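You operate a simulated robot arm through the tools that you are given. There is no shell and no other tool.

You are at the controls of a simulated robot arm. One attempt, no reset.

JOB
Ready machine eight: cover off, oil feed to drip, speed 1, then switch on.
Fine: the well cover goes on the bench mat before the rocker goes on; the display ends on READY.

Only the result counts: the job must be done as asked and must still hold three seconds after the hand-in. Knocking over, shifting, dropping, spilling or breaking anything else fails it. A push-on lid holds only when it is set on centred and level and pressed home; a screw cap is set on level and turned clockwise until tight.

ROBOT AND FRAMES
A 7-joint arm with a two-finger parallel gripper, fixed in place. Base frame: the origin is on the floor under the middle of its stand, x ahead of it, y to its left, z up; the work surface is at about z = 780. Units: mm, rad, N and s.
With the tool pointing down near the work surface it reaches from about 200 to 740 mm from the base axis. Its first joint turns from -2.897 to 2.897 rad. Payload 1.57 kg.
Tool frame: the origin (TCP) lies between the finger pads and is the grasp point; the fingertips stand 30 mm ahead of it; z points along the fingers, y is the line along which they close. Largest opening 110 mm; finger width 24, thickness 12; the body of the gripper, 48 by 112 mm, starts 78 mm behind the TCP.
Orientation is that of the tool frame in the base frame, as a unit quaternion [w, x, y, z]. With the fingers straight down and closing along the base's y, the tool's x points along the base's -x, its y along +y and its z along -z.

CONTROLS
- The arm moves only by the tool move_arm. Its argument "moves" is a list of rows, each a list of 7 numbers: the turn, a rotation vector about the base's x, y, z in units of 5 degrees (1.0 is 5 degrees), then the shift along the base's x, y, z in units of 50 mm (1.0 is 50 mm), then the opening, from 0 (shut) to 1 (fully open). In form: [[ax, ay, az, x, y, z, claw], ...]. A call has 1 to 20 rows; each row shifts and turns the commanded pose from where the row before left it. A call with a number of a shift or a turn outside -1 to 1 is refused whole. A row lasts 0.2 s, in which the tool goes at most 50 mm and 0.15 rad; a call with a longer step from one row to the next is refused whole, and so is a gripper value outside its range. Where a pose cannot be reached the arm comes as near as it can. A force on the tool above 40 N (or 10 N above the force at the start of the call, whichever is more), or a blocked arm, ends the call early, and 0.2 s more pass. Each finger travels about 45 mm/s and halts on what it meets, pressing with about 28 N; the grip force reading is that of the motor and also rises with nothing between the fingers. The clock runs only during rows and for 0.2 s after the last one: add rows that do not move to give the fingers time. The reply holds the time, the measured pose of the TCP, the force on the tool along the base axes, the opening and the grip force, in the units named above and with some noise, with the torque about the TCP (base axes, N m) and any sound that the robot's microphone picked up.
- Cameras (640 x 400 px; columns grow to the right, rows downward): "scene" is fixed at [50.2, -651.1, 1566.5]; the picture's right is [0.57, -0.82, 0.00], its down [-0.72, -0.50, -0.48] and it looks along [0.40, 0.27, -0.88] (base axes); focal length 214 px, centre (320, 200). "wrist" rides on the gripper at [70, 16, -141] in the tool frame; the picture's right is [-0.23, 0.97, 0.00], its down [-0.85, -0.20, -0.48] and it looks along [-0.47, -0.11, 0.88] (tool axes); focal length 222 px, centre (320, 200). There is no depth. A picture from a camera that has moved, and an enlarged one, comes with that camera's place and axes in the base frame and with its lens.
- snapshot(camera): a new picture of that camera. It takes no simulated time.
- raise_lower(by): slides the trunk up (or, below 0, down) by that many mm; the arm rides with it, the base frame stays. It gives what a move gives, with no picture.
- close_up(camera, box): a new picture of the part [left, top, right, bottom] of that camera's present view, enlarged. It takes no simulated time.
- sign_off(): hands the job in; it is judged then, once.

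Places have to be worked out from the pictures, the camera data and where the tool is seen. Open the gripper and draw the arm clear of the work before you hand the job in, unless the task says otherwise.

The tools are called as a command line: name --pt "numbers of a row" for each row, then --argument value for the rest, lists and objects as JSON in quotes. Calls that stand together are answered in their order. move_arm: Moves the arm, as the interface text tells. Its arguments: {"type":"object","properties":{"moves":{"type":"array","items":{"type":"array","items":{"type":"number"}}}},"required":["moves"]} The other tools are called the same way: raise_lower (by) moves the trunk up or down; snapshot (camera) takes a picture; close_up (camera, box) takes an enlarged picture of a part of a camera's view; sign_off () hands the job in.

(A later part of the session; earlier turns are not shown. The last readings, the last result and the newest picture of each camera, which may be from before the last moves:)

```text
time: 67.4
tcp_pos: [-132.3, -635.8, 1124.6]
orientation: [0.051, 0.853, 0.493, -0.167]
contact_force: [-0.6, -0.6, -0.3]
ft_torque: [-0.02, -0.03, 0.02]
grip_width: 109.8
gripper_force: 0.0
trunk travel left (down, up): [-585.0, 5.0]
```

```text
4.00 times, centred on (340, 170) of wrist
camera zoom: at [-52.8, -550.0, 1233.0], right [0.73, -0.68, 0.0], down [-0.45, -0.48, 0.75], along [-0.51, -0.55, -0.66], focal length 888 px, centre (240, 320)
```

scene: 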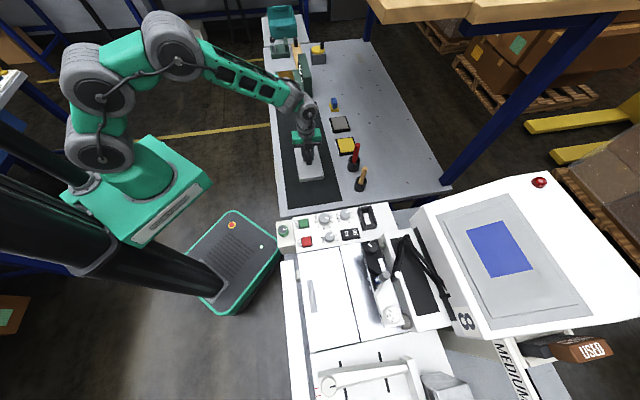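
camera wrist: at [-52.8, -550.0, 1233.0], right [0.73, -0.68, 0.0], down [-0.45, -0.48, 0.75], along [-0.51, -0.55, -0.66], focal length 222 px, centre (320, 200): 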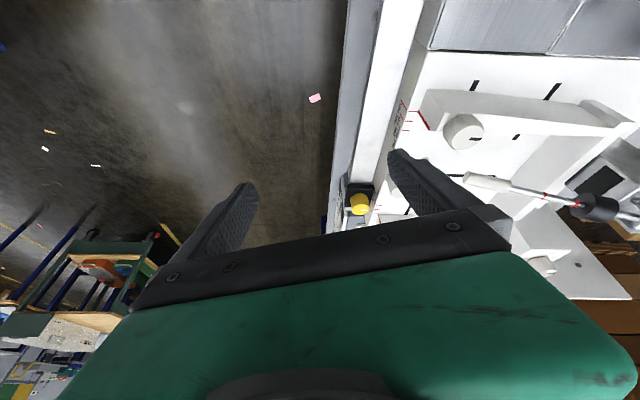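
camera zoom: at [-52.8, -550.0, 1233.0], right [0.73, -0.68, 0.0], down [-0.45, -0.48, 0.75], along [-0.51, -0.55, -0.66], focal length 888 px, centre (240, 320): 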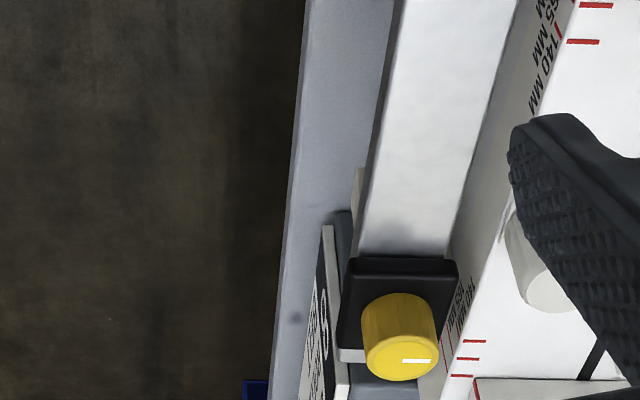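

The yellow knob's plate is blank too, so nothing but the display may tell the oil setting. I go on with the SPEED knob (near (232,-562), points at 2) and watch whether the display reacts.

move_arm --pt "0.73 -0.68 0 0.3 0.3 0.3 1" --pt "0.73 -0.68 0 0.4 0.2 0.3 1" --pt "0.73 -0.68 0 0.4 0.1 0.3 1" --pt "0.73 -0.68 0 0.4 0.1 0.2 1" --pt "0 0 1 0.4 0.05 0 1" --pt "0 0 1 0.4 0.05 0 1" --pt "0 0 1 0.4 0.05 0 1" --pt "0 0 1 0.4 0.05 0 1" --pt "0 0 1 0.4 0.05 0 1" --pt "0 0 1 0.4 0.05 0 1" --pt "0 0 1 0.4 0.05 0 1" --pt "0 0 1 0.4 0.05 0 1" --pt "0 0 1 0.4 0.05 0 0.8" --pt "0 0 1 0.4 0.05 0 0.7" --pt "0 0 1 0.4 0.05 0 0.6" --pt "0 0 1 0.4 0.05 -0.2 0.5" --pt "0 0 1 0.4 0.05 -0.4 0.5" --pt "0 0 1 0.4 0.05 -0.4 0.5" --pt "0 0 1 0.2 0.05 -0.4 0.5"

snapshot --camera "wrist"

close_up --camera "wrist" --box '[240, 80, 400, 180]'

```text
time: 71.4
tcp_pos: [228.3, -569.8, 1108.1]
orientation: [0.001, 0.382, 0.924, 0.0]
contact_force: [0.1, -0.7, -0.3]
ft_torque: [0.01, -0.01, -0.01]
grip_width: 54.8
gripper_force: 0.1
out of reach, approached as far as the arm can: row 1, 4
trunk travel left (down, up): [-585.0, 5.0]
```

```text
taken
camera wrist: at [190.3, -508.1, 1250.2], right [0.85, 0.53, 0.0], down [0.46, -0.74, 0.48], along [0.26, -0.41, -0.88], focal length 222 px, centre (320, 200)
```

wrist: 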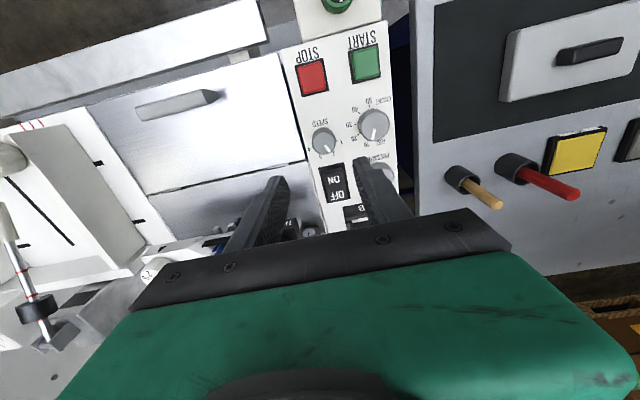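

```text
4.00 times, centred on (320, 130) of wrist
camera zoom: at [190.3, -508.1, 1250.2], right [0.85, 0.53, 0.0], down [0.46, -0.74, 0.48], along [0.26, -0.41, -0.88], focal length 888 px, centre (320, 480)
```

zoom: 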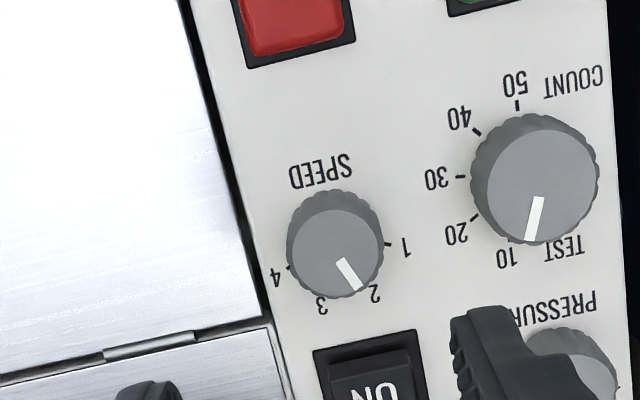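

The view clearly shows SPEED with pointer at 2; mark 1 lies ~45° counter-clockwise (seen from above). The knob centre is about (227,-561). I shift over it, narrow to 40 mm, and descend to z≈1050 for a refined look.

move_arm --pt "0 0 0 -0.02 0.17 -0.4 0.364" --pt "0 0 0 0 0 -0.4 0.364" --pt "0 0 0 0 0 -0.36 0.364" --pt "0 0 0 0 0 0 0.364"

snapshot --camera "wrist"

close_up --camera "wrist" --box '[240, 100, 400, 200]'

```text
time: 72.4
tcp_pos: [227.4, -562.5, 1055.5]
orientation: [0.001, 0.383, 0.924, 0.0]
contact_force: [-0.9, 0.9, -0.1]
ft_torque: [-0.01, 0.0, -0.02]
grip_width: 39.9
gripper_force: 0.0
out of reach, approached as far as the arm can: row 2
trunk travel left (down, up): [-585.0, 5.0]
```

```text
taken
camera wrist: at [189.9, -501.7, 1196.0], right [0.85, 0.53, 0.0], down [0.46, -0.75, 0.48], along [0.25, -0.41, -0.88], focal length 222 px, centre (320, 200)
```

wrist: 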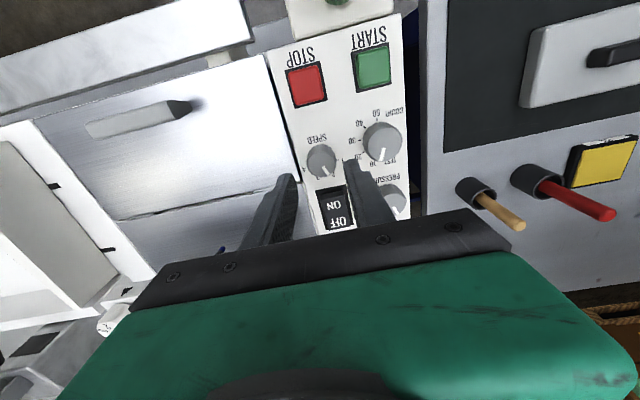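

```text
4.00 times, centred on (320, 150) of wrist
camera zoom: at [189.9, -501.7, 1196.0], right [0.85, 0.53, 0.0], down [0.46, -0.75, 0.48], along [0.25, -0.41, -0.88], focal length 888 px, centre (320, 400)
```

zoom: 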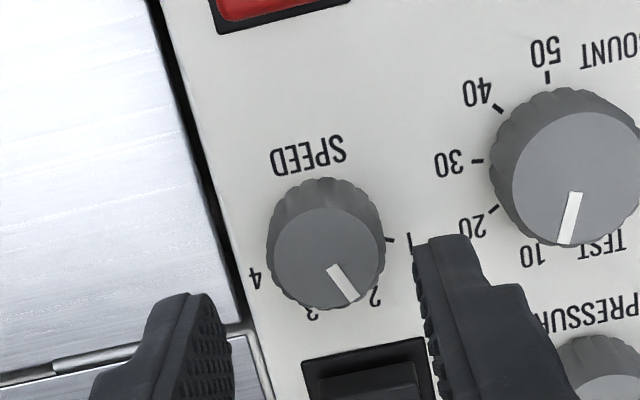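

The knob's top is at z≈1002 with the panel near z≈984; the offset is ~2 mm. I correct it and descend to TCP z≈1021 so the tips sit ~7 mm above the panel.

move_arm --pt "0 0 0 -0.012 0.046 -0.2 0.364" --pt "0 0 0 0 0 -0.2 0.364" --pt "0 0 0 0 0 -0.15 0.364" --pt "0 0 0 0 0 -0.14 0.364" --pt "0 0 0 0 0 0 0.364"

close_up --camera "wrist" --box '[240, 110, 400, 210]'

```text
time: 73.6
tcp_pos: [230.9, -567.4, 1025.8]
orientation: [-0.001, 0.383, 0.924, 0.003]
contact_force: [-0.1, 0.1, 0.8]
ft_torque: [-0.03, 0.01, 0.02]
grip_width: 40.1
gripper_force: 0.1
out of reach, approached as far as the arm can: row 3, 4
trunk travel left (down, up): [-585.0, 5.0]
```

```text
4.00 times, centred on (320, 160) of wrist
camera zoom: at [193.2, -507.5, 1167.9], right [0.85, 0.53, 0.0], down [0.46, -0.75, 0.47], along [0.25, -0.4, -0.88], focal length 888 px, centre (320, 360)
```

zoom: 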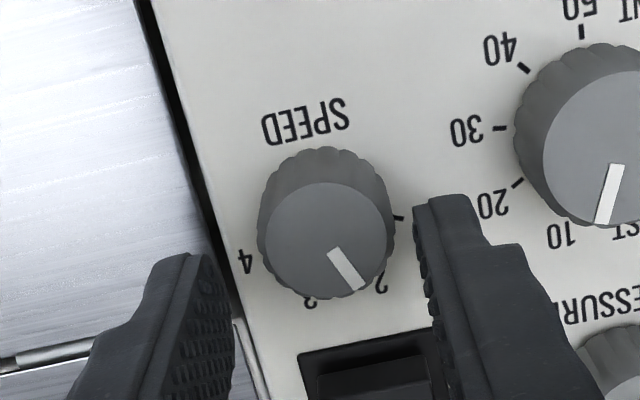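

The arm reports it cannot quite reach this pose (TCP drifted ~8 mm). I back up 100 mm and lower the trunk 80 mm to give the arm a better configuration.

move_arm --pt "0 0 0 0 0 0.4 0.364" --pt "0 0 0 0 0 0.8 0.364" --pt "0 0 0 0 0 0.8 0.364"

raise_lower --by -80

```text
time: 74.4
tcp_pos: [232.6, -568.5, 1127.2]
orientation: [0.002, 0.383, 0.924, 0.0]
contact_force: [-0.1, -0.8, -0.8]
ft_torque: [0.0, 0.0, 0.01]
grip_width: 40.0
gripper_force: 0.1
trunk travel left (down, up): [-585.0, 5.0]
```

```text
time: 75.6
tcp_pos: [230.5, -569.0, 1047.0]
orientation: [0.001, 0.383, 0.924, -0.001]
contact_force: [0.3, 1.1, 0.1]
ft_torque: [0.01, -0.01, 0.03]
grip_width: 40.1
gripper_force: 0.2
trunk travel left (down, up): [-505.0, 85.0]
```

Now I move sideways onto the knob axis (226.8,-560.2) and check whether the pose is reached.

move_arm --pt "0 0 0 -0.074 0.176 0 0.364" --pt "0 0 0 0 0 -0.2 0.364" --pt "0 0 0 0 0 0 0.364"

close_up --camera "wrist" --box '[240, 110, 400, 210]'

```text
time: 76.4
tcp_pos: [228.9, -561.5, 1037.0]
orientation: [0.001, 0.382, 0.924, 0.0]
contact_force: [0.9, 0.5, -0.1]
ft_torque: [0.02, -0.01, 0.01]
grip_width: 40.0
gripper_force: 0.0
trunk travel left (down, up): [-505.0, 85.0]
```

```text
4.00 times, centred on (320, 160) of wrist
camera zoom: at [190.5, -499.7, 1178.0], right [0.85, 0.53, 0.0], down [0.46, -0.75, 0.48], along [0.25, -0.41, -0.88], focal length 888 px, centre (320, 360)
```

zoom: 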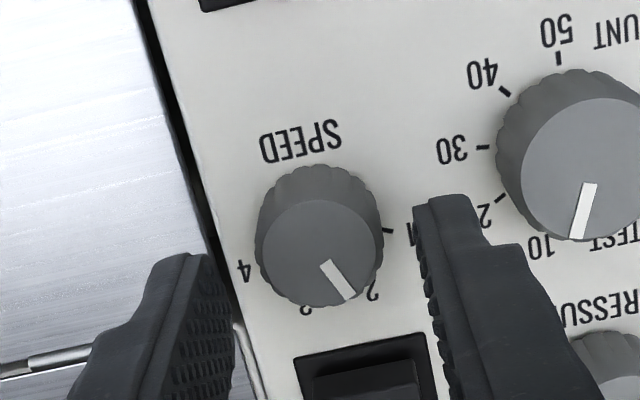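

The pose is reached; the knob sits within ~2 mm of the tool axis. I trim by (-1.2,+1.4) mm and go down to z≈1020.

move_arm --pt "0 0 0 -0.024 0.028 -0.12 0.364" --pt "0 0 0 0 0 -0.12 0.364" --pt "0 0 0 0 0 -0.1 0.364" --pt "0 0 0 0 0 0 0.364"

close_up --camera "wrist" --box '[240, 110, 400, 210]'

```text
time: 77.4
tcp_pos: [227.4, -558.5, 1021.7]
orientation: [0.002, 0.383, 0.924, -0.001]
contact_force: [0.2, 0.6, 0.4]
ft_torque: [0.0, -0.02, -0.01]
grip_width: 39.9
gripper_force: 0.0
trunk travel left (down, up): [-505.0, 85.0]
```

```text
4.00 times, centred on (320, 160) of wrist
camera zoom: at [189.2, -497.7, 1161.8], right [0.85, 0.53, 0.0], down [0.46, -0.74, 0.48], along [0.25, -0.41, -0.88], focal length 888 px, centre (320, 360)
```

zoom: 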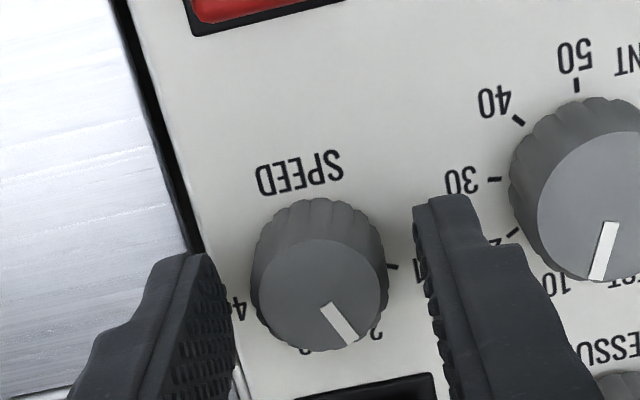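

The knob is now centred between the fingers to about 1 mm. I go 2 mm lower and close gently on it.

move_arm --pt "0 0 0 0 0 -0.05 0.364" --pt "0 0 0 0 0 0 0.2" --pt "0 0 0 0 0 0 0.15" --pt "0 0 0 0 0 0 0.15" --pt "0 0 0 0 0 0 0.15"

close_up --camera "wrist" --box '[240, 110, 400, 210]'

```text
time: 78.6
tcp_pos: [226.9, -558.7, 1017.6]
orientation: [0.001, 0.383, 0.924, 0.001]
contact_force: [-0.5, -0.9, -3.2]
ft_torque: [-0.36, 0.18, 0.0]
grip_width: 27.6
gripper_force: 37.6
trunk travel left (down, up): [-505.0, 85.0]
```

```text
4.00 times, centred on (320, 160) of wrist
camera zoom: at [188.8, -497.9, 1159.0], right [0.85, 0.53, 0.0], down [0.46, -0.75, 0.48], along [0.25, -0.41, -0.88], focal length 888 px, centre (320, 360)
```

zoom: 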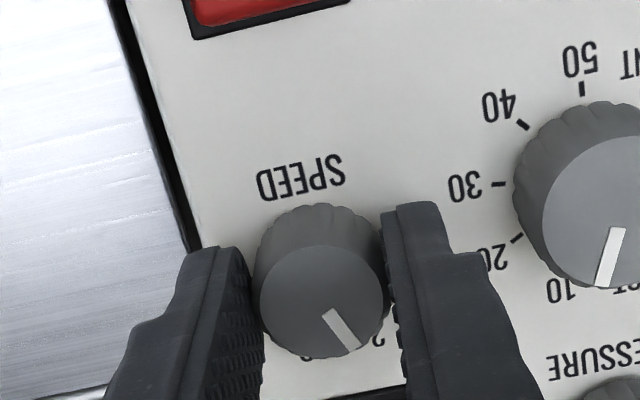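

The fingers hold the knob (27.6 mm). I turn it counter-clockwise in 5° steps, first 25°.

move_arm --pt "0 0 1 0 0 0 0.15" --pt "0 0 1 0 0 0 0.15" --pt "0 0 1 0 0 0 0.15" --pt "0 0 1 0 0 0 0.15" --pt "0 0 1 0 0 0 0.15"

close_up --camera "wrist" --box '[240, 110, 400, 210]'

```text
time: 79.8
tcp_pos: [227.8, -558.6, 1018.1]
orientation: [0.001, 0.173, 0.985, 0.0]
contact_force: [-4.1, -5.9, -4.0]
ft_torque: [-0.53, 0.02, -0.02]
grip_width: 27.5
gripper_force: 37.9
trunk travel left (down, up): [-505.0, 85.0]
```

```text
4.00 times, centred on (320, 160) of wrist
camera zoom: at [166.2, -520.3, 1158.9], right [0.55, 0.84, 0.0], down [0.73, -0.48, 0.48], along [0.4, -0.26, -0.88], focal length 888 px, centre (320, 360)
```

zoom: 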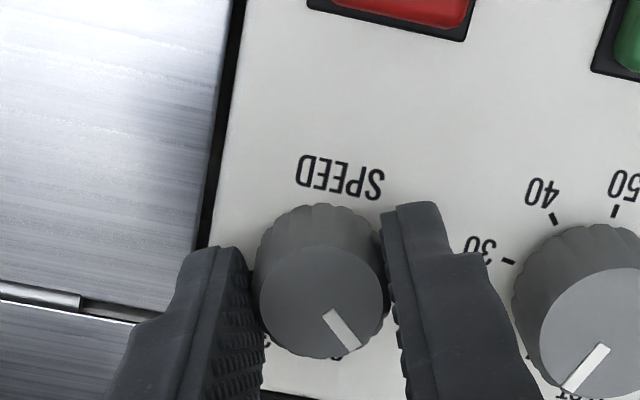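

The knob turned along with the fingers. I turn the remaining 20°.

move_arm --pt "0 0 1 0 0 0 0.15" --pt "0 0 1 0 0 0 0.15" --pt "0 0 1 0 0 0 0.15" --pt "0 0 1 0 0 0 0.15" --pt "0 0 0 0 0 0 0.15"

close_up --camera "wrist" --box '[240, 110, 400, 210]'

close_up --camera "scene" --box '[420, 180, 620, 305]'

```text
time: 81.0
tcp_pos: [226.3, -560.6, 1018.0]
orientation: [0.002, -0.001, 1.0, 0.001]
contact_force: [-7.5, -13.0, -1.8]
ft_torque: [-0.63, 0.79, -0.11]
grip_width: 27.6
gripper_force: 37.8
trunk travel left (down, up): [-505.0, 85.0]
```

```text
4.00 times, centred on (320, 160) of wrist
camera zoom: at [156.3, -543.6, 1158.9], right [0.23, 0.97, 0.0], down [0.85, -0.2, 0.48], along [0.47, -0.11, -0.88], focal length 888 px, centre (320, 360)
```

zoom: 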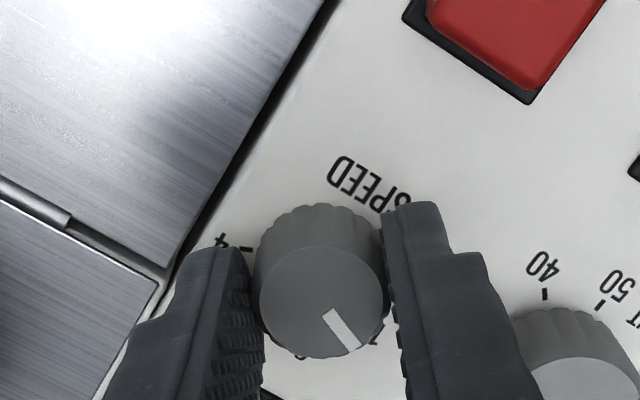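

```text
3.20 times, centred on (520, 242) of scene
camera zoom: at [50.2, -651.1, 1566.5], right [0.57, -0.82, 0.0], down [-0.72, -0.5, -0.48], along [0.4, 0.27, -0.88], focal length 686 px, centre (-320, 64)
```

zoom: 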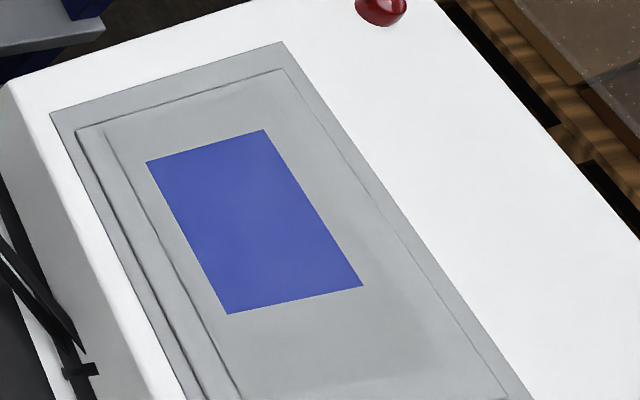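

The knob followed all 45°. The display stays blank. I release it and look at the pointer.

move_arm --pt "0 0 0 0 0 0 0.25" --pt "0 0 0 0 0 0 0.35" --pt "0 0 0 0 0 0 0.364" --pt "0 0 0 0 0 0.3 0.364" --pt "0 0 0 0 0 0.6 0.364" --pt "0 0 0 0 0 0.6 0.364"

snapshot --camera "wrist"

close_up --camera "wrist" --box '[240, 90, 400, 190]'

```text
time: 82.4
tcp_pos: [224.5, -558.6, 1093.3]
orientation: [0.001, 0.0, 1.0, 0.002]
contact_force: [-0.8, 0.0, 0.3]
ft_torque: [-0.02, 0.04, 0.02]
grip_width: 40.2
gripper_force: 0.2
trunk travel left (down, up): [-505.0, 85.0]
```

```text
taken
camera wrist: at [156.2, -542.5, 1233.4], right [0.23, 0.97, 0.0], down [0.85, -0.2, 0.48], along [0.47, -0.11, -0.88], focal length 222 px, centre (320, 200)
```

wrist: 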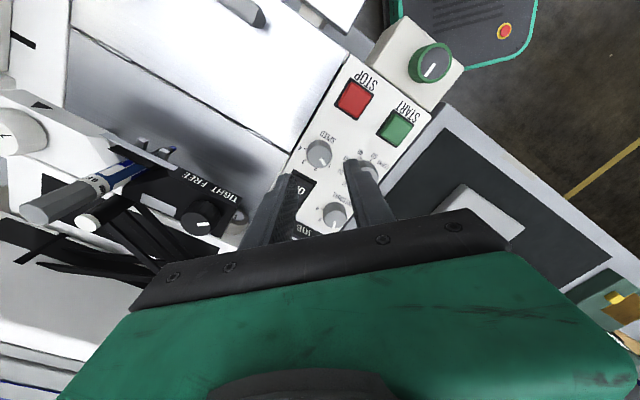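

```text
4.00 times, centred on (320, 140) of wrist
camera zoom: at [156.2, -542.5, 1233.4], right [0.23, 0.97, 0.0], down [0.85, -0.2, 0.48], along [0.47, -0.11, -0.88], focal length 888 px, centre (320, 440)
```

zoom: 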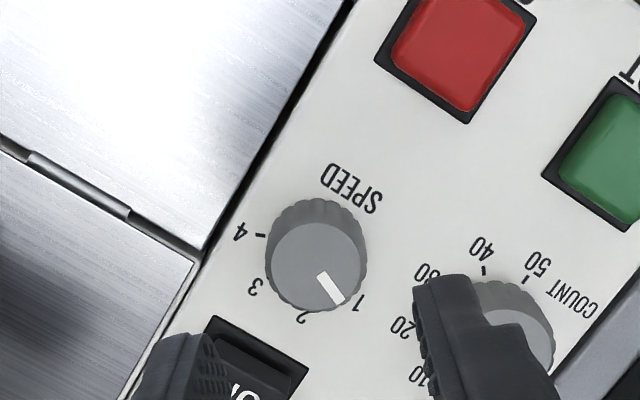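

SPEED now points at 1. For the oil feed, I re-examine the console's robot-facing side and nearby from the scene camera at high zoom.

close_up --camera "scene" --box '[400, 225, 480, 275]'

close_up --camera "scene" --box '[420, 265, 500, 340]'

close_up --camera "scene" --box '[480, 260, 640, 360]'

close_up --camera "wrist" --box '[0, 120, 160, 220]'

close_up --camera "wrist" --box '[0, 200, 160, 300]'

```text
8.00 times, centred on (440, 250) of scene
camera zoom: at [50.2, -651.1, 1566.5], right [0.57, -0.82, 0.0], down [-0.72, -0.5, -0.48], along [0.4, 0.27, -0.88], focal length 1716 px, centre (-640, -200)
```

zoom: 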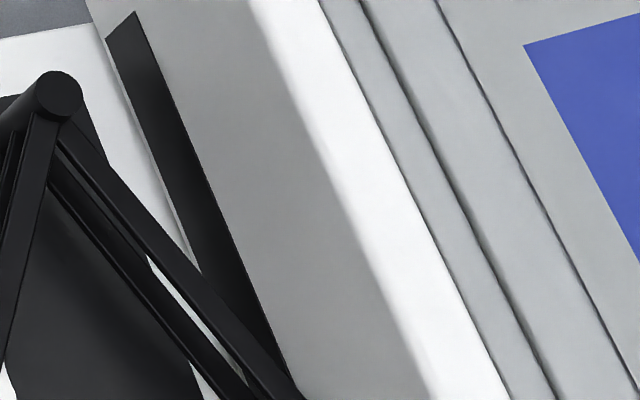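

```text
5.33 times, centred on (460, 302) of scene
camera zoom: at [50.2, -651.1, 1566.5], right [0.57, -0.82, 0.0], down [-0.72, -0.5, -0.48], along [0.4, 0.27, -0.88], focal length 1144 px, centre (-427, -347)
```

zoom: 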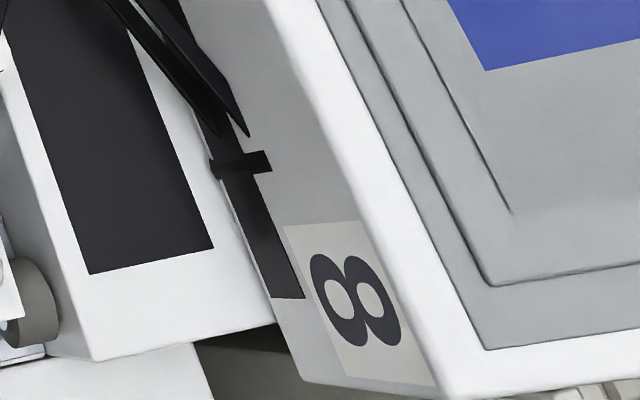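

```text
4.00 times, centred on (560, 310) of scene
camera zoom: at [50.2, -651.1, 1566.5], right [0.57, -0.82, 0.0], down [-0.72, -0.5, -0.48], along [0.4, 0.27, -0.88], focal length 858 px, centre (-640, -240)
```

zoom: 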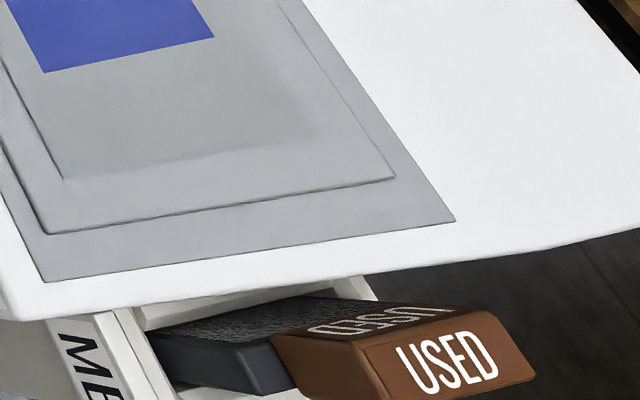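

```text
4.00 times, centred on (80, 170) of wrist
camera zoom: at [156.2, -542.5, 1233.4], right [0.23, 0.97, 0.0], down [0.85, -0.2, 0.48], along [0.47, -0.11, -0.88], focal length 888 px, centre (1280, 320)
```

zoom: 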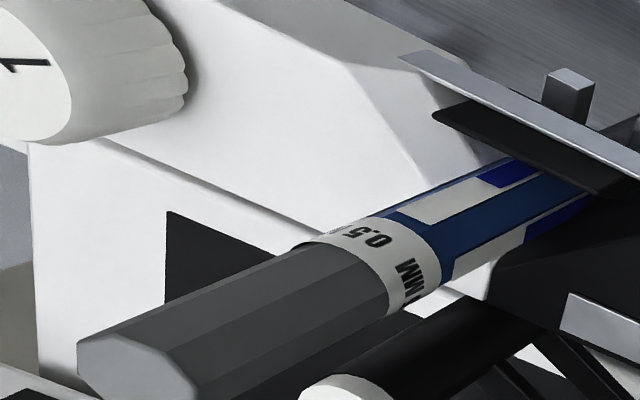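

```text
4.00 times, centred on (80, 250) of wrist
camera zoom: at [156.2, -542.5, 1233.4], right [0.23, 0.97, 0.0], down [0.85, -0.2, 0.48], along [0.47, -0.11, -0.88], focal length 888 px, centre (1280, 0)
```

zoom: 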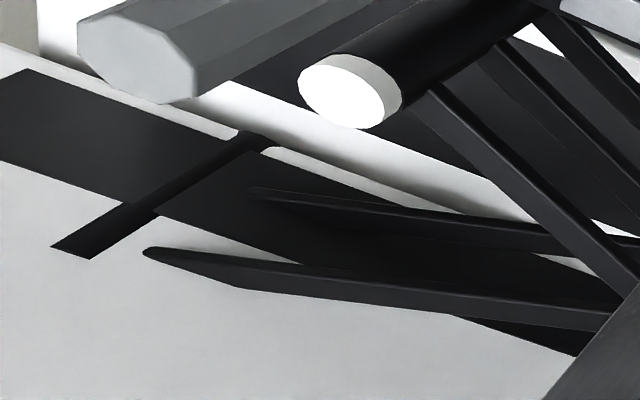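

I have found no oil label anywhere reachable; the add-on box with the green-ringed knob beside the panel is the only unlabelled reachable control. I move over it (≈(168.5,-446.5)) with the fingers along the machine axis to try it and watch for sounds or display changes.

move_arm --pt "0 0 -1 -0.12 0.25 0.2 0.455" --pt "0 0 -1 -0.12 0.25 0 0.455" --pt "0 0 -1 -0.12 0.25 0 0.455" --pt "0 0 -1 -0.12 0.25 0 0.455" --pt "0 0 -1 -0.12 0.25 0 0.455" --pt "0 0 -1 -0.12 0.25 0 0.455" --pt "0 0 -1 -0.12 0.25 0 0.455" --pt "0 0 -1 -0.12 0.25 0 0.455" --pt "0 0 -1 -0.12 0.25 -0.4 0.455"

snapshot --camera "wrist"

close_up --camera "wrist" --box '[240, 90, 400, 190]'

```text
time: 84.4
tcp_pos: [173.3, -445.6, 1083.0]
orientation: [0.001, 0.384, 0.924, 0.0]
contact_force: [-0.5, -0.2, -0.1]
ft_torque: [0.02, 0.02, -0.03]
grip_width: 50.3
gripper_force: 0.0
trunk travel left (down, up): [-505.0, 85.0]
```

```text
taken
camera wrist: at [135.7, -384.0, 1223.7], right [0.85, 0.53, 0.0], down [0.46, -0.75, 0.48], along [0.25, -0.41, -0.88], focal length 222 px, centre (320, 200)
```

wrist: 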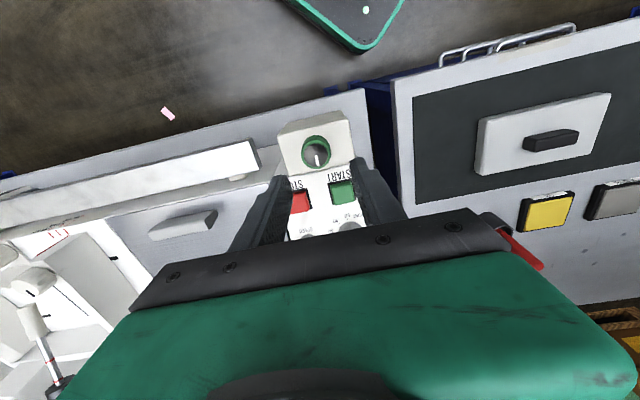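

```text
4.00 times, centred on (320, 140) of wrist
camera zoom: at [135.7, -384.0, 1223.7], right [0.85, 0.53, 0.0], down [0.46, -0.75, 0.48], along [0.25, -0.41, -0.88], focal length 888 px, centre (320, 440)
```

zoom: 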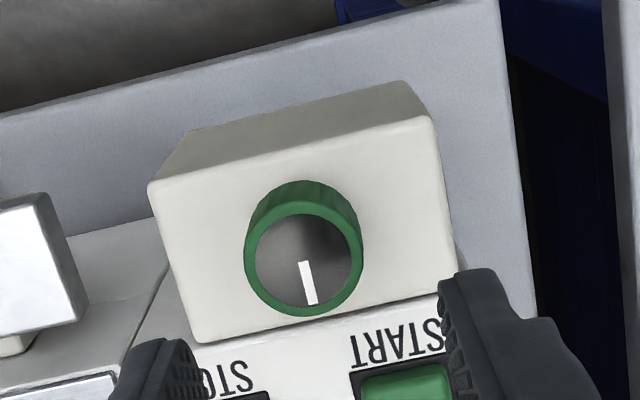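

The green knob's centre is at about (168,-445.3), diameter ≈30 mm. I centre over it and descend to TCP z≈1028.

move_arm --pt "0 0 0 -0.106 0.006 -0.3 0.455" --pt "0 0 0 0 0 -0.4 0.455" --pt "0 0 0 0 0 -0.3 0.455" --pt "0 0 0 0 0 -0.1 0.455" --pt "0 0 0 0 0 0 0.455"

close_up --camera "wrist" --box '[240, 110, 400, 210]'

```text
time: 85.6
tcp_pos: [166.7, -445.5, 1025.9]
orientation: [0.0, 0.383, 0.924, -0.001]
contact_force: [-0.5, 0.4, 0.3]
ft_torque: [0.01, 0.03, 0.03]
grip_width: 50.2
gripper_force: 0.1
trunk travel left (down, up): [-505.0, 85.0]
```

```text
4.00 times, centred on (320, 160) of wrist
camera zoom: at [129.9, -384.4, 1168.6], right [0.85, 0.53, 0.0], down [0.46, -0.74, 0.48], along [0.25, -0.41, -0.88], focal length 888 px, centre (320, 360)
```

zoom: 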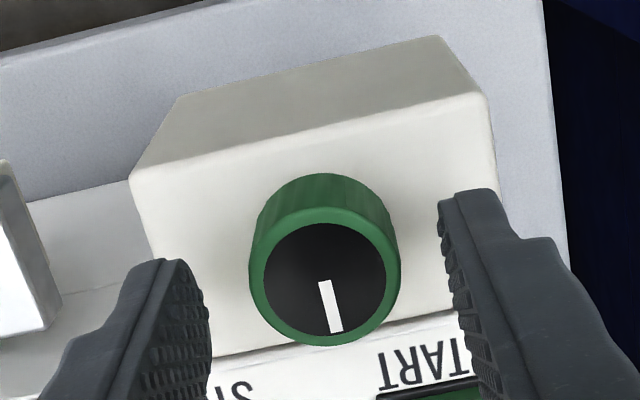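

Nearly centred. I trim by (-1.2,+1.6) mm, lower 7 mm and close on the green knob.

move_arm --pt "0 0 0 -0.02 0.03 -0.07 0.455" --pt "0 0 0 0 0 -0.07 0.455" --pt "0 0 0 0 0 0 0.3" --pt "0 0 0 0 0 0 0.2" --pt "0 0 0 0 0 0 0.18" --pt "0 0 0 0 0 0 0.18" --pt "0 0 0 0 0 0 0.18"

close_up --camera "wrist" --box '[240, 110, 400, 210]'

```text
time: 87.2
tcp_pos: [168.0, -444.2, 1020.5]
orientation: [0.001, 0.382, 0.924, 0.0]
contact_force: [7.5, 7.6, -1.7]
ft_torque: [-0.11, -0.06, 0.0]
grip_width: 29.5
gripper_force: 39.5
trunk travel left (down, up): [-505.0, 85.0]
```

```text
4.00 times, centred on (320, 160) of wrist
camera zoom: at [130.1, -382.6, 1162.1], right [0.85, 0.53, 0.0], down [0.46, -0.74, 0.48], along [0.25, -0.41, -0.88], focal length 888 px, centre (320, 360)
```

zoom: 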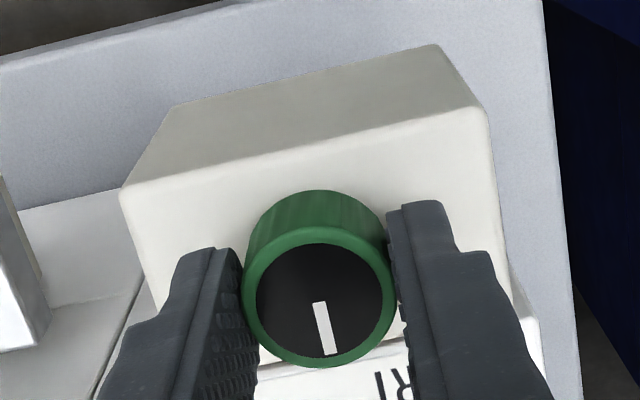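

The green knob is gripped (29.5 mm). I turn it 15° clockwise first and watch torque, sound and display.

move_arm --pt "0 0 -1 0 0 0 0.18" --pt "0 0 -1 0 0 0 0.18" --pt "0 0 -1 0 0 0 0.18" --pt "0 0 0 0 0 0 0.18"

close_up --camera "wrist" --box '[240, 110, 400, 210]'

close_up --camera "scene" --box '[420, 180, 620, 305]'

```text
time: 88.2
tcp_pos: [168.4, -443.7, 1020.4]
orientation: [0.001, 0.5, 0.866, 0.0]
contact_force: [8.6, 5.2, -5.5]
ft_torque: [-0.16, 0.07, -0.02]
grip_width: 29.6
gripper_force: 38.7
trunk travel left (down, up): [-505.0, 85.0]
```

```text
4.00 times, centred on (320, 160) of wrist
camera zoom: at [147.3, -375.0, 1162.2], right [0.96, 0.29, 0.0], down [0.25, -0.84, 0.48], along [0.14, -0.46, -0.88], focal length 888 px, centre (320, 360)
```

zoom: 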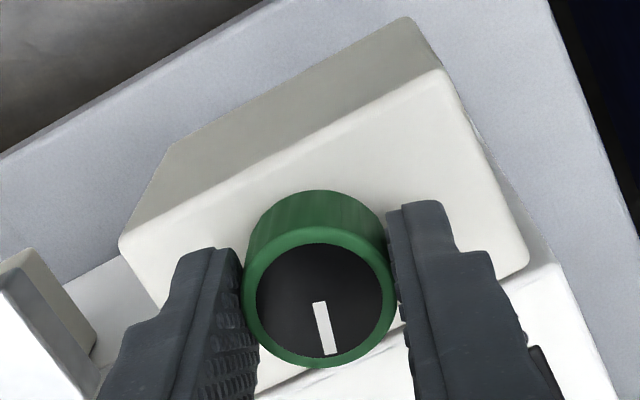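

```text
3.20 times, centred on (520, 242) of scene
camera zoom: at [50.2, -651.1, 1566.5], right [0.57, -0.82, 0.0], down [-0.72, -0.5, -0.48], along [0.4, 0.27, -0.88], focal length 686 px, centre (-320, 64)
```

zoom: 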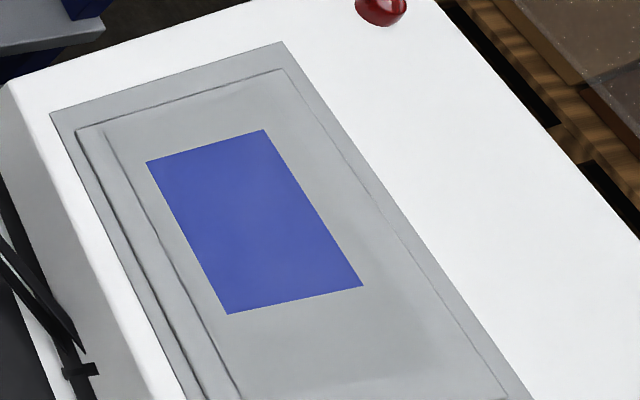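

The green knob turns freely, so it is a real control; no sound or display change. I release here to see if it snaps to a detent.

move_arm --pt "0 0 0 0 0 0 0.3" --pt "0 0 0 0 0 0 0.4" --pt "0 0 0 0 0 0 0.455" --pt "0 0 0 0 0 0 0.455"

close_up --camera "wrist" --box '[240, 110, 400, 210]'

```text
time: 89.2
tcp_pos: [166.8, -443.8, 1021.1]
orientation: [0.001, 0.499, 0.867, 0.0]
contact_force: [-0.1, 0.3, -0.6]
ft_torque: [0.02, -0.02, 0.01]
grip_width: 50.1
gripper_force: 0.1
trunk travel left (down, up): [-505.0, 85.0]
```

```text
4.00 times, centred on (320, 160) of wrist
camera zoom: at [146.3, -375.3, 1162.4], right [0.96, 0.29, 0.0], down [0.25, -0.84, 0.48], along [0.14, -0.46, -0.88], focal length 888 px, centre (320, 360)
```

zoom: 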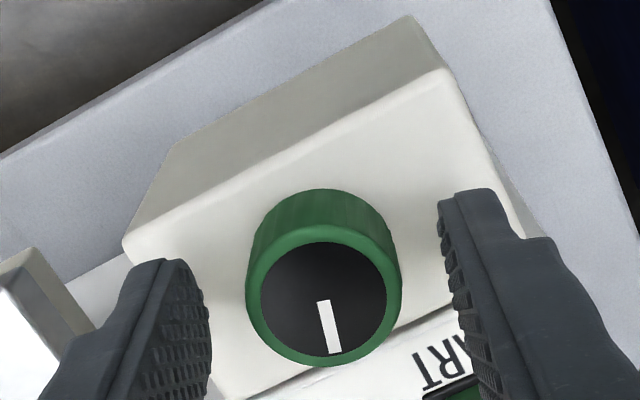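

The knob stays where left (no detents). I check the scene for any visible change caused by the turn.

close_up --camera "scene" --box '[280, 230, 440, 330]'

close_up --camera "scene" --box '[280, 310, 440, 400]'

snapshot --camera "scene"

```text
4.00 times, centred on (360, 280) of scene
camera zoom: at [50.2, -651.1, 1566.5], right [0.57, -0.82, 0.0], down [-0.72, -0.5, -0.48], along [0.4, 0.27, -0.88], focal length 858 px, centre (160, -120)
```

zoom: 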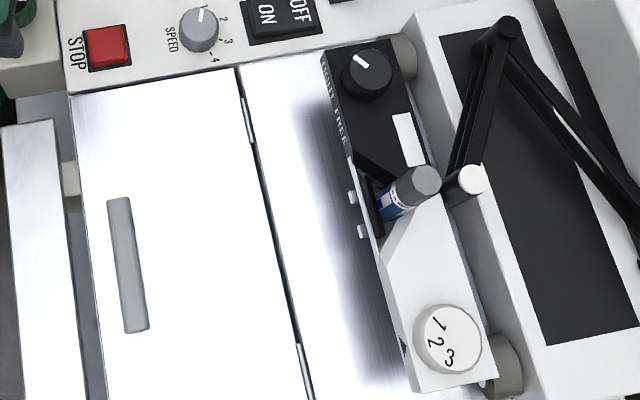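

```text
4.00 times, centred on (360, 355) of scene
camera zoom: at [50.2, -651.1, 1566.5], right [0.57, -0.82, 0.0], down [-0.72, -0.5, -0.48], along [0.4, 0.27, -0.88], focal length 858 px, centre (160, -420)
```

zoom: 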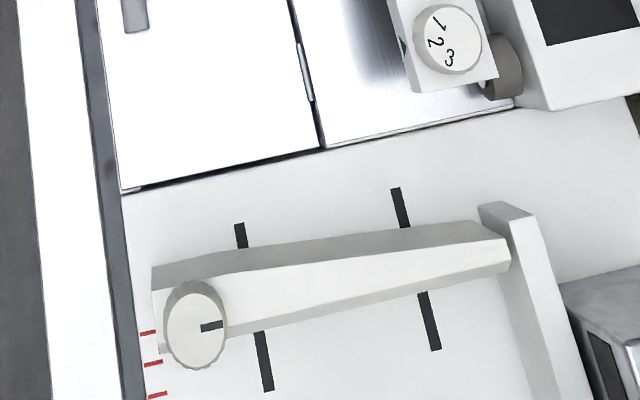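

```text
taken
```

scene: 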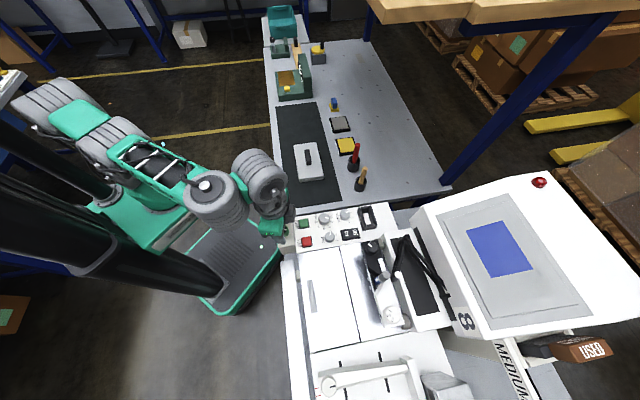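

Nothing visible changed. I probe the knob's range to learn its positions: regrip and continue clockwise in 5° steps, watching torque.

move_arm --pt "0 0 0 0.02 -0.01 0 0.3" --pt "0 0 0 0 0 0 0.18" --pt "0 0 0 0 0 0 0.18" --pt "0 0 0 0 0 0 0.18" --pt "0 0 -1 0 0 0 0.18" --pt "0 0 -1 0 0 0 0.18" --pt "0 0 -1 0 0 0 0.18" --pt "0 0 0 0 0 0 0.18"

close_up --camera "wrist" --box '[240, 110, 400, 210]'

```text
time: 91.0
tcp_pos: [168.4, -445.1, 1020.5]
orientation: [0.001, 0.609, 0.793, -0.001]
contact_force: [2.0, -1.3, 2.1]
ft_torque: [0.08, 0.41, -0.04]
grip_width: 29.9
gripper_force: 38.9
trunk travel left (down, up): [-505.0, 85.0]
```

```text
4.00 times, centred on (320, 160) of wrist
camera zoom: at [165.8, -372.8, 1162.6], right [1.0, 0.03, 0.0], down [0.03, -0.88, 0.48], along [0.02, -0.48, -0.88], focal length 888 px, centre (320, 360)
```

zoom: 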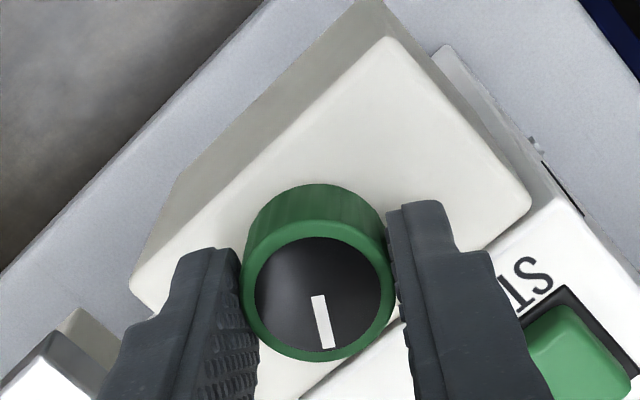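

Still free at 30° clockwise. I continue another 30°.

move_arm --pt "0 0 -1 0 0 0 0.18" --pt "0 0 -1 0 0 0 0.18" --pt "0 0 -1 0 0 0 0.18" --pt "0 0 0 0 0 0 0.18"

move_arm --pt "0 0 -1 0 0 0 0.18" --pt "0 0 -1 0 0 0 0.18" --pt "0 0 -1 0 0 0 0.18" --pt "0 0 0 0 0 0 0.18"

close_up --camera "wrist" --box '[240, 110, 400, 210]'

```text
time: 92.0
tcp_pos: [168.1, -444.6, 1021.0]
orientation: [0.001, 0.708, 0.706, -0.001]
contact_force: [-1.4, 0.5, 4.6]
ft_torque: [-0.33, 0.33, -0.01]
grip_width: 29.5
gripper_force: 39.2
trunk travel left (down, up): [-505.0, 85.0]
```

```text
time: 93.0
tcp_pos: [166.7, -445.7, 1021.6]
orientation: [0.002, 0.794, 0.608, -0.001]
contact_force: [-5.0, -1.8, 7.1]
ft_torque: [0.12, 0.49, 0.04]
grip_width: 29.5
gripper_force: 39.1
trunk travel left (down, up): [-505.0, 85.0]
```

```text
4.00 times, centred on (320, 160) of wrist
camera zoom: at [201.2, -381.2, 1162.5], right [0.88, -0.47, 0.0], down [-0.41, -0.77, 0.48], along [-0.23, -0.42, -0.88], focal length 888 px, centre (320, 360)
```

zoom: 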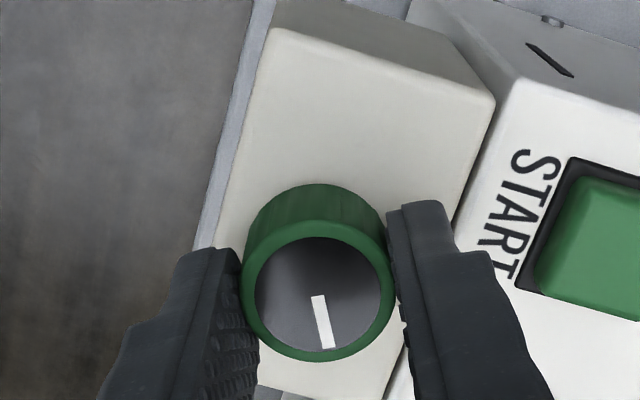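

Still free at 60° clockwise. I continue to look for an end stop.

move_arm --pt "0 0 -1 0 0 0 0.18" --pt "0 0 -1 0 0 0 0.18" --pt "0 0 -1 0 0 0 0.18" --pt "0 0 -1 0 0 0 0.18" --pt "0 0 -1 0 0 0 0.18" --pt "0 0 -1 0 0 0 0.18" --pt "0 0 0 0 0 0 0.18"

close_up --camera "wrist" --box '[240, 110, 400, 210]'

close_up --camera "scene" --box '[270, 180, 430, 280]'

```text
time: 94.6
tcp_pos: [165.7, -443.4, 1020.4]
orientation: [0.001, 0.925, 0.381, -0.001]
contact_force: [-10.0, 0.0, 8.5]
ft_torque: [0.14, 0.76, 0.06]
grip_width: 29.6
gripper_force: 39.2
trunk travel left (down, up): [-505.0, 85.0]
```

```text
4.00 times, centred on (320, 160) of wrist
camera zoom: at [227.6, -406.3, 1162.6], right [0.53, -0.85, 0.0], down [-0.75, -0.46, 0.48], along [-0.41, -0.25, -0.88], focal length 888 px, centre (320, 360)
```

zoom: 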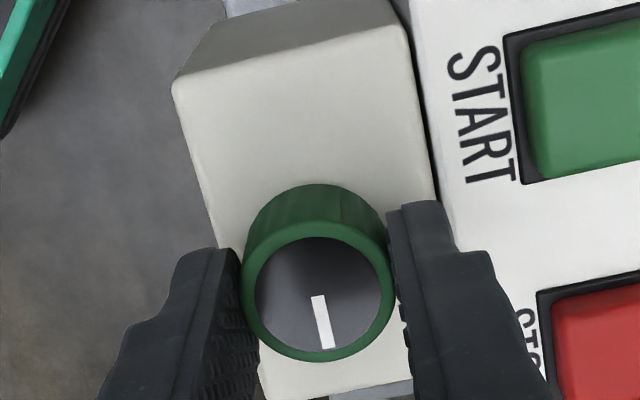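

```text
4.00 times, centred on (350, 230) of scene
camera zoom: at [50.2, -651.1, 1566.5], right [0.57, -0.82, 0.0], down [-0.72, -0.5, -0.48], along [0.4, 0.27, -0.88], focal length 858 px, centre (200, 80)
```

zoom: 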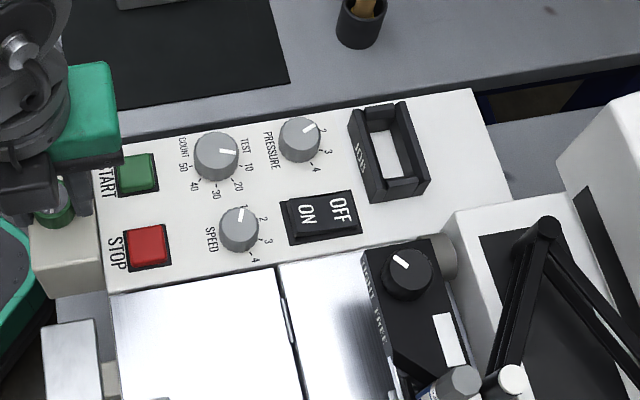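

No end stop within 90° and nothing reacts; without marks this knob should not be left displaced. I turn it back by the same 90° to its original 12-o'clock position.

move_arm --pt "0 0 1 0 0 0 0.18" --pt "0 0 1 0 0 0 0.18" --pt "0 0 1 0 0 0 0.18" --pt "0 0 1 0 0 0 0.18" --pt "0 0 1 0 0 0 0.18" --pt "0 0 1 0 0 0 0.18" --pt "0 0 1 0 0 0 0.18" --pt "0 0 1 0 0 0 0.18" --pt "0 0 1 0 0 0 0.18" --pt "0 0 1 0 0 0 0.18" --pt "0 0 1 0 0 0 0.18" --pt "0 0 1 0 0 0 0.18" --pt "0 0 1 0 0 0 0.18" --pt "0 0 1 0 0 0 0.18" --pt "0 0 1 0 0 0 0.18" --pt "0 0 1 0 0 0 0.18" --pt "0 0 1 0 0 0 0.18" --pt "0 0 1 0 0 0 0.18" --pt "0 0 0 0 0 0 0.18"

close_up --camera "wrist" --box '[240, 110, 400, 210]'

```text
time: 98.6
tcp_pos: [168.0, -445.4, 1022.0]
orientation: [0.002, 0.382, 0.924, -0.001]
contact_force: [7.1, 3.2, 5.1]
ft_torque: [-0.46, -0.33, -0.05]
grip_width: 29.6
gripper_force: 39.2
trunk travel left (down, up): [-505.0, 85.0]
```

```text
4.00 times, centred on (320, 160) of wrist
camera zoom: at [130.7, -383.3, 1162.4], right [0.85, 0.53, 0.0], down [0.46, -0.74, 0.48], along [0.26, -0.41, -0.88], focal length 888 px, centre (320, 360)
```

zoom: 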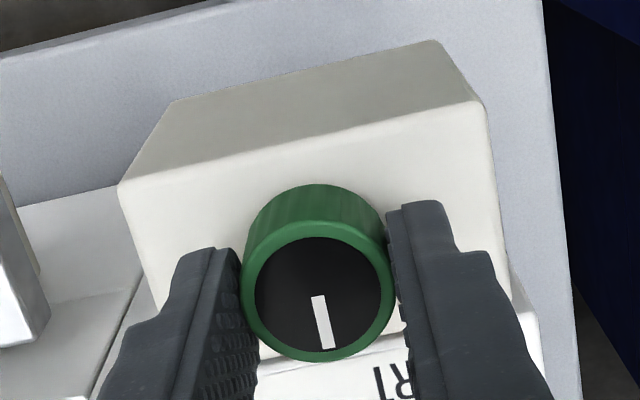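

It is back at 12 o'clock. Before releasing I test briefly counter-clockwise (10°) to see if there is a stop on that side.

move_arm --pt "0 0 1 0 0 0 0.18" --pt "0 0 1 0 0 0 0.18" --pt "0 0 0 0 0 0 0.18"

close_up --camera "wrist" --box '[240, 110, 400, 210]'

```text
time: 99.4
tcp_pos: [169.0, -444.6, 1021.1]
orientation: [0.001, 0.301, 0.954, 0.0]
contact_force: [8.6, 6.6, 4.0]
ft_torque: [0.2, -0.13, -0.17]
grip_width: 29.3
gripper_force: 38.8
trunk travel left (down, up): [-505.0, 85.0]
```

```text
4.00 times, centred on (320, 160) of wrist
camera zoom: at [121.0, -390.8, 1162.3], right [0.74, 0.67, 0.0], down [0.59, -0.65, 0.48], along [0.32, -0.36, -0.88], focal length 888 px, centre (320, 360)
```

zoom: 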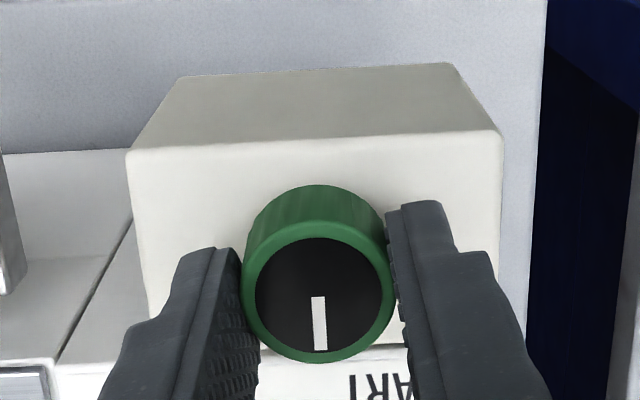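

The reading shows torque and the pointer lagging the fingers: there is a stop just at the 12-o'clock position on the counter-clockwise side. So 12 o'clock is the first position of the scale. Now I probe the clockwise end: turn clockwise 110° from here.

move_arm --pt "0 0 -1 0 0 0 0.18" --pt "0 0 -1 0 0 0 0.18" --pt "0 0 -1 0 0 0 0.18" --pt "0 0 -1 0 0 0 0.18" --pt "0 0 -1 0 0 0 0.18" --pt "0 0 -1 0 0 0 0.18" --pt "0 0 -1 0 0 0 0.18" --pt "0 0 -1 0 0 0 0.18" --pt "0 0 -1 0 0 0 0.18" --pt "0 0 -1 0 0 0 0.18" --pt "0 0 -1 0 0 0 0.18" --pt "0 0 -1 0 0 0 0.18" --pt "0 0 -1 0 0 0 0.18" --pt "0 0 -1 0 0 0 0.18" --pt "0 0 -1 0 0 0 0.18" --pt "0 0 -1 0 0 0 0.18" --pt "0 0 -1 0 0 0 0.18" --pt "0 0 -1 0 0 0 0.18" --pt "0 0 -1 0 0 0 0.18" --pt "0 0 0 0 0 0 0.18"

close_up --camera "wrist" --box '[240, 110, 400, 210]'

```text
time: 103.6
tcp_pos: [165.9, -445.2, 1020.7]
orientation: [0.0, 0.906, 0.422, -0.001]
contact_force: [-11.3, 4.7, -5.6]
ft_torque: [0.02, 0.45, 0.02]
grip_width: 28.9
gripper_force: 39.0
trunk travel left (down, up): [-505.0, 85.0]
```

```text
4.00 times, centred on (320, 160) of wrist
camera zoom: at [224.3, -401.5, 1162.3], right [0.6, -0.8, 0.0], down [-0.7, -0.53, 0.48], along [-0.38, -0.29, -0.88], focal length 888 px, centre (320, 360)
```

zoom: 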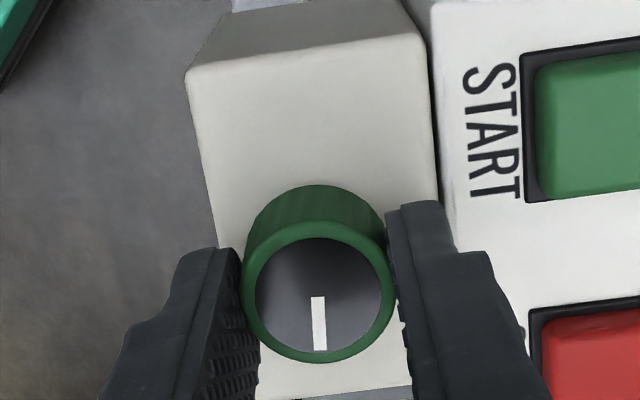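

At about 95° clockwise still no stop. I continue another 50°.

move_arm --pt "0 0 -1 0 0 0 0.18" --pt "0 0 -1 0 0 0 0.18" --pt "0 0 -1 0 0 0 0.18" --pt "0 0 -1 0 0 0 0.18" --pt "0 0 -1 0 0 0 0.18" --pt "0 0 0 0 0 0 0.18"

move_arm --pt "0 0 -1 0 0 0 0.18" --pt "0 0 -1 0 0 0 0.18" --pt "0 0 -1 0 0 0 0.18" --pt "0 0 -1 0 0 0 0.18" --pt "0 0 -1 0 0 0 0.18" --pt "0 0 0 0 0 0 0.18"

close_up --camera "wrist" --box '[240, 110, 400, 210]'

```text
time: 105.0
tcp_pos: [167.2, -444.2, 1021.2]
orientation: [0.001, 0.976, 0.216, -0.001]
contact_force: [-17.4, 10.5, -12.1]
ft_torque: [0.08, 0.39, 0.04]
grip_width: 29.3
gripper_force: 38.5
trunk travel left (down, up): [-505.0, 85.0]
```

```text
time: 106.4
tcp_pos: [167.5, -443.8, 1020.4]
orientation: [0.0, 1.0, 0.0, -0.001]
contact_force: [-19.1, 18.5, -12.0]
ft_torque: [0.32, -0.04, 0.04]
grip_width: 29.3
gripper_force: 39.5
trunk travel left (down, up): [-505.0, 85.0]
```

```text
4.00 times, centred on (320, 160) of wrist
camera zoom: at [236.6, -459.5, 1162.3], right [-0.23, -0.97, 0.0], down [-0.85, 0.2, 0.48], along [-0.47, 0.11, -0.88], focal length 888 px, centre (320, 360)
```

zoom: 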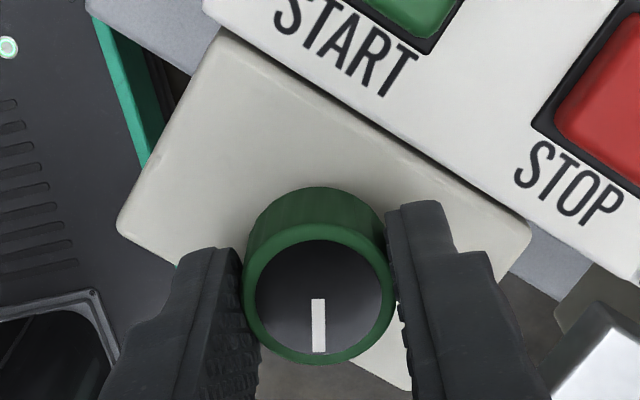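

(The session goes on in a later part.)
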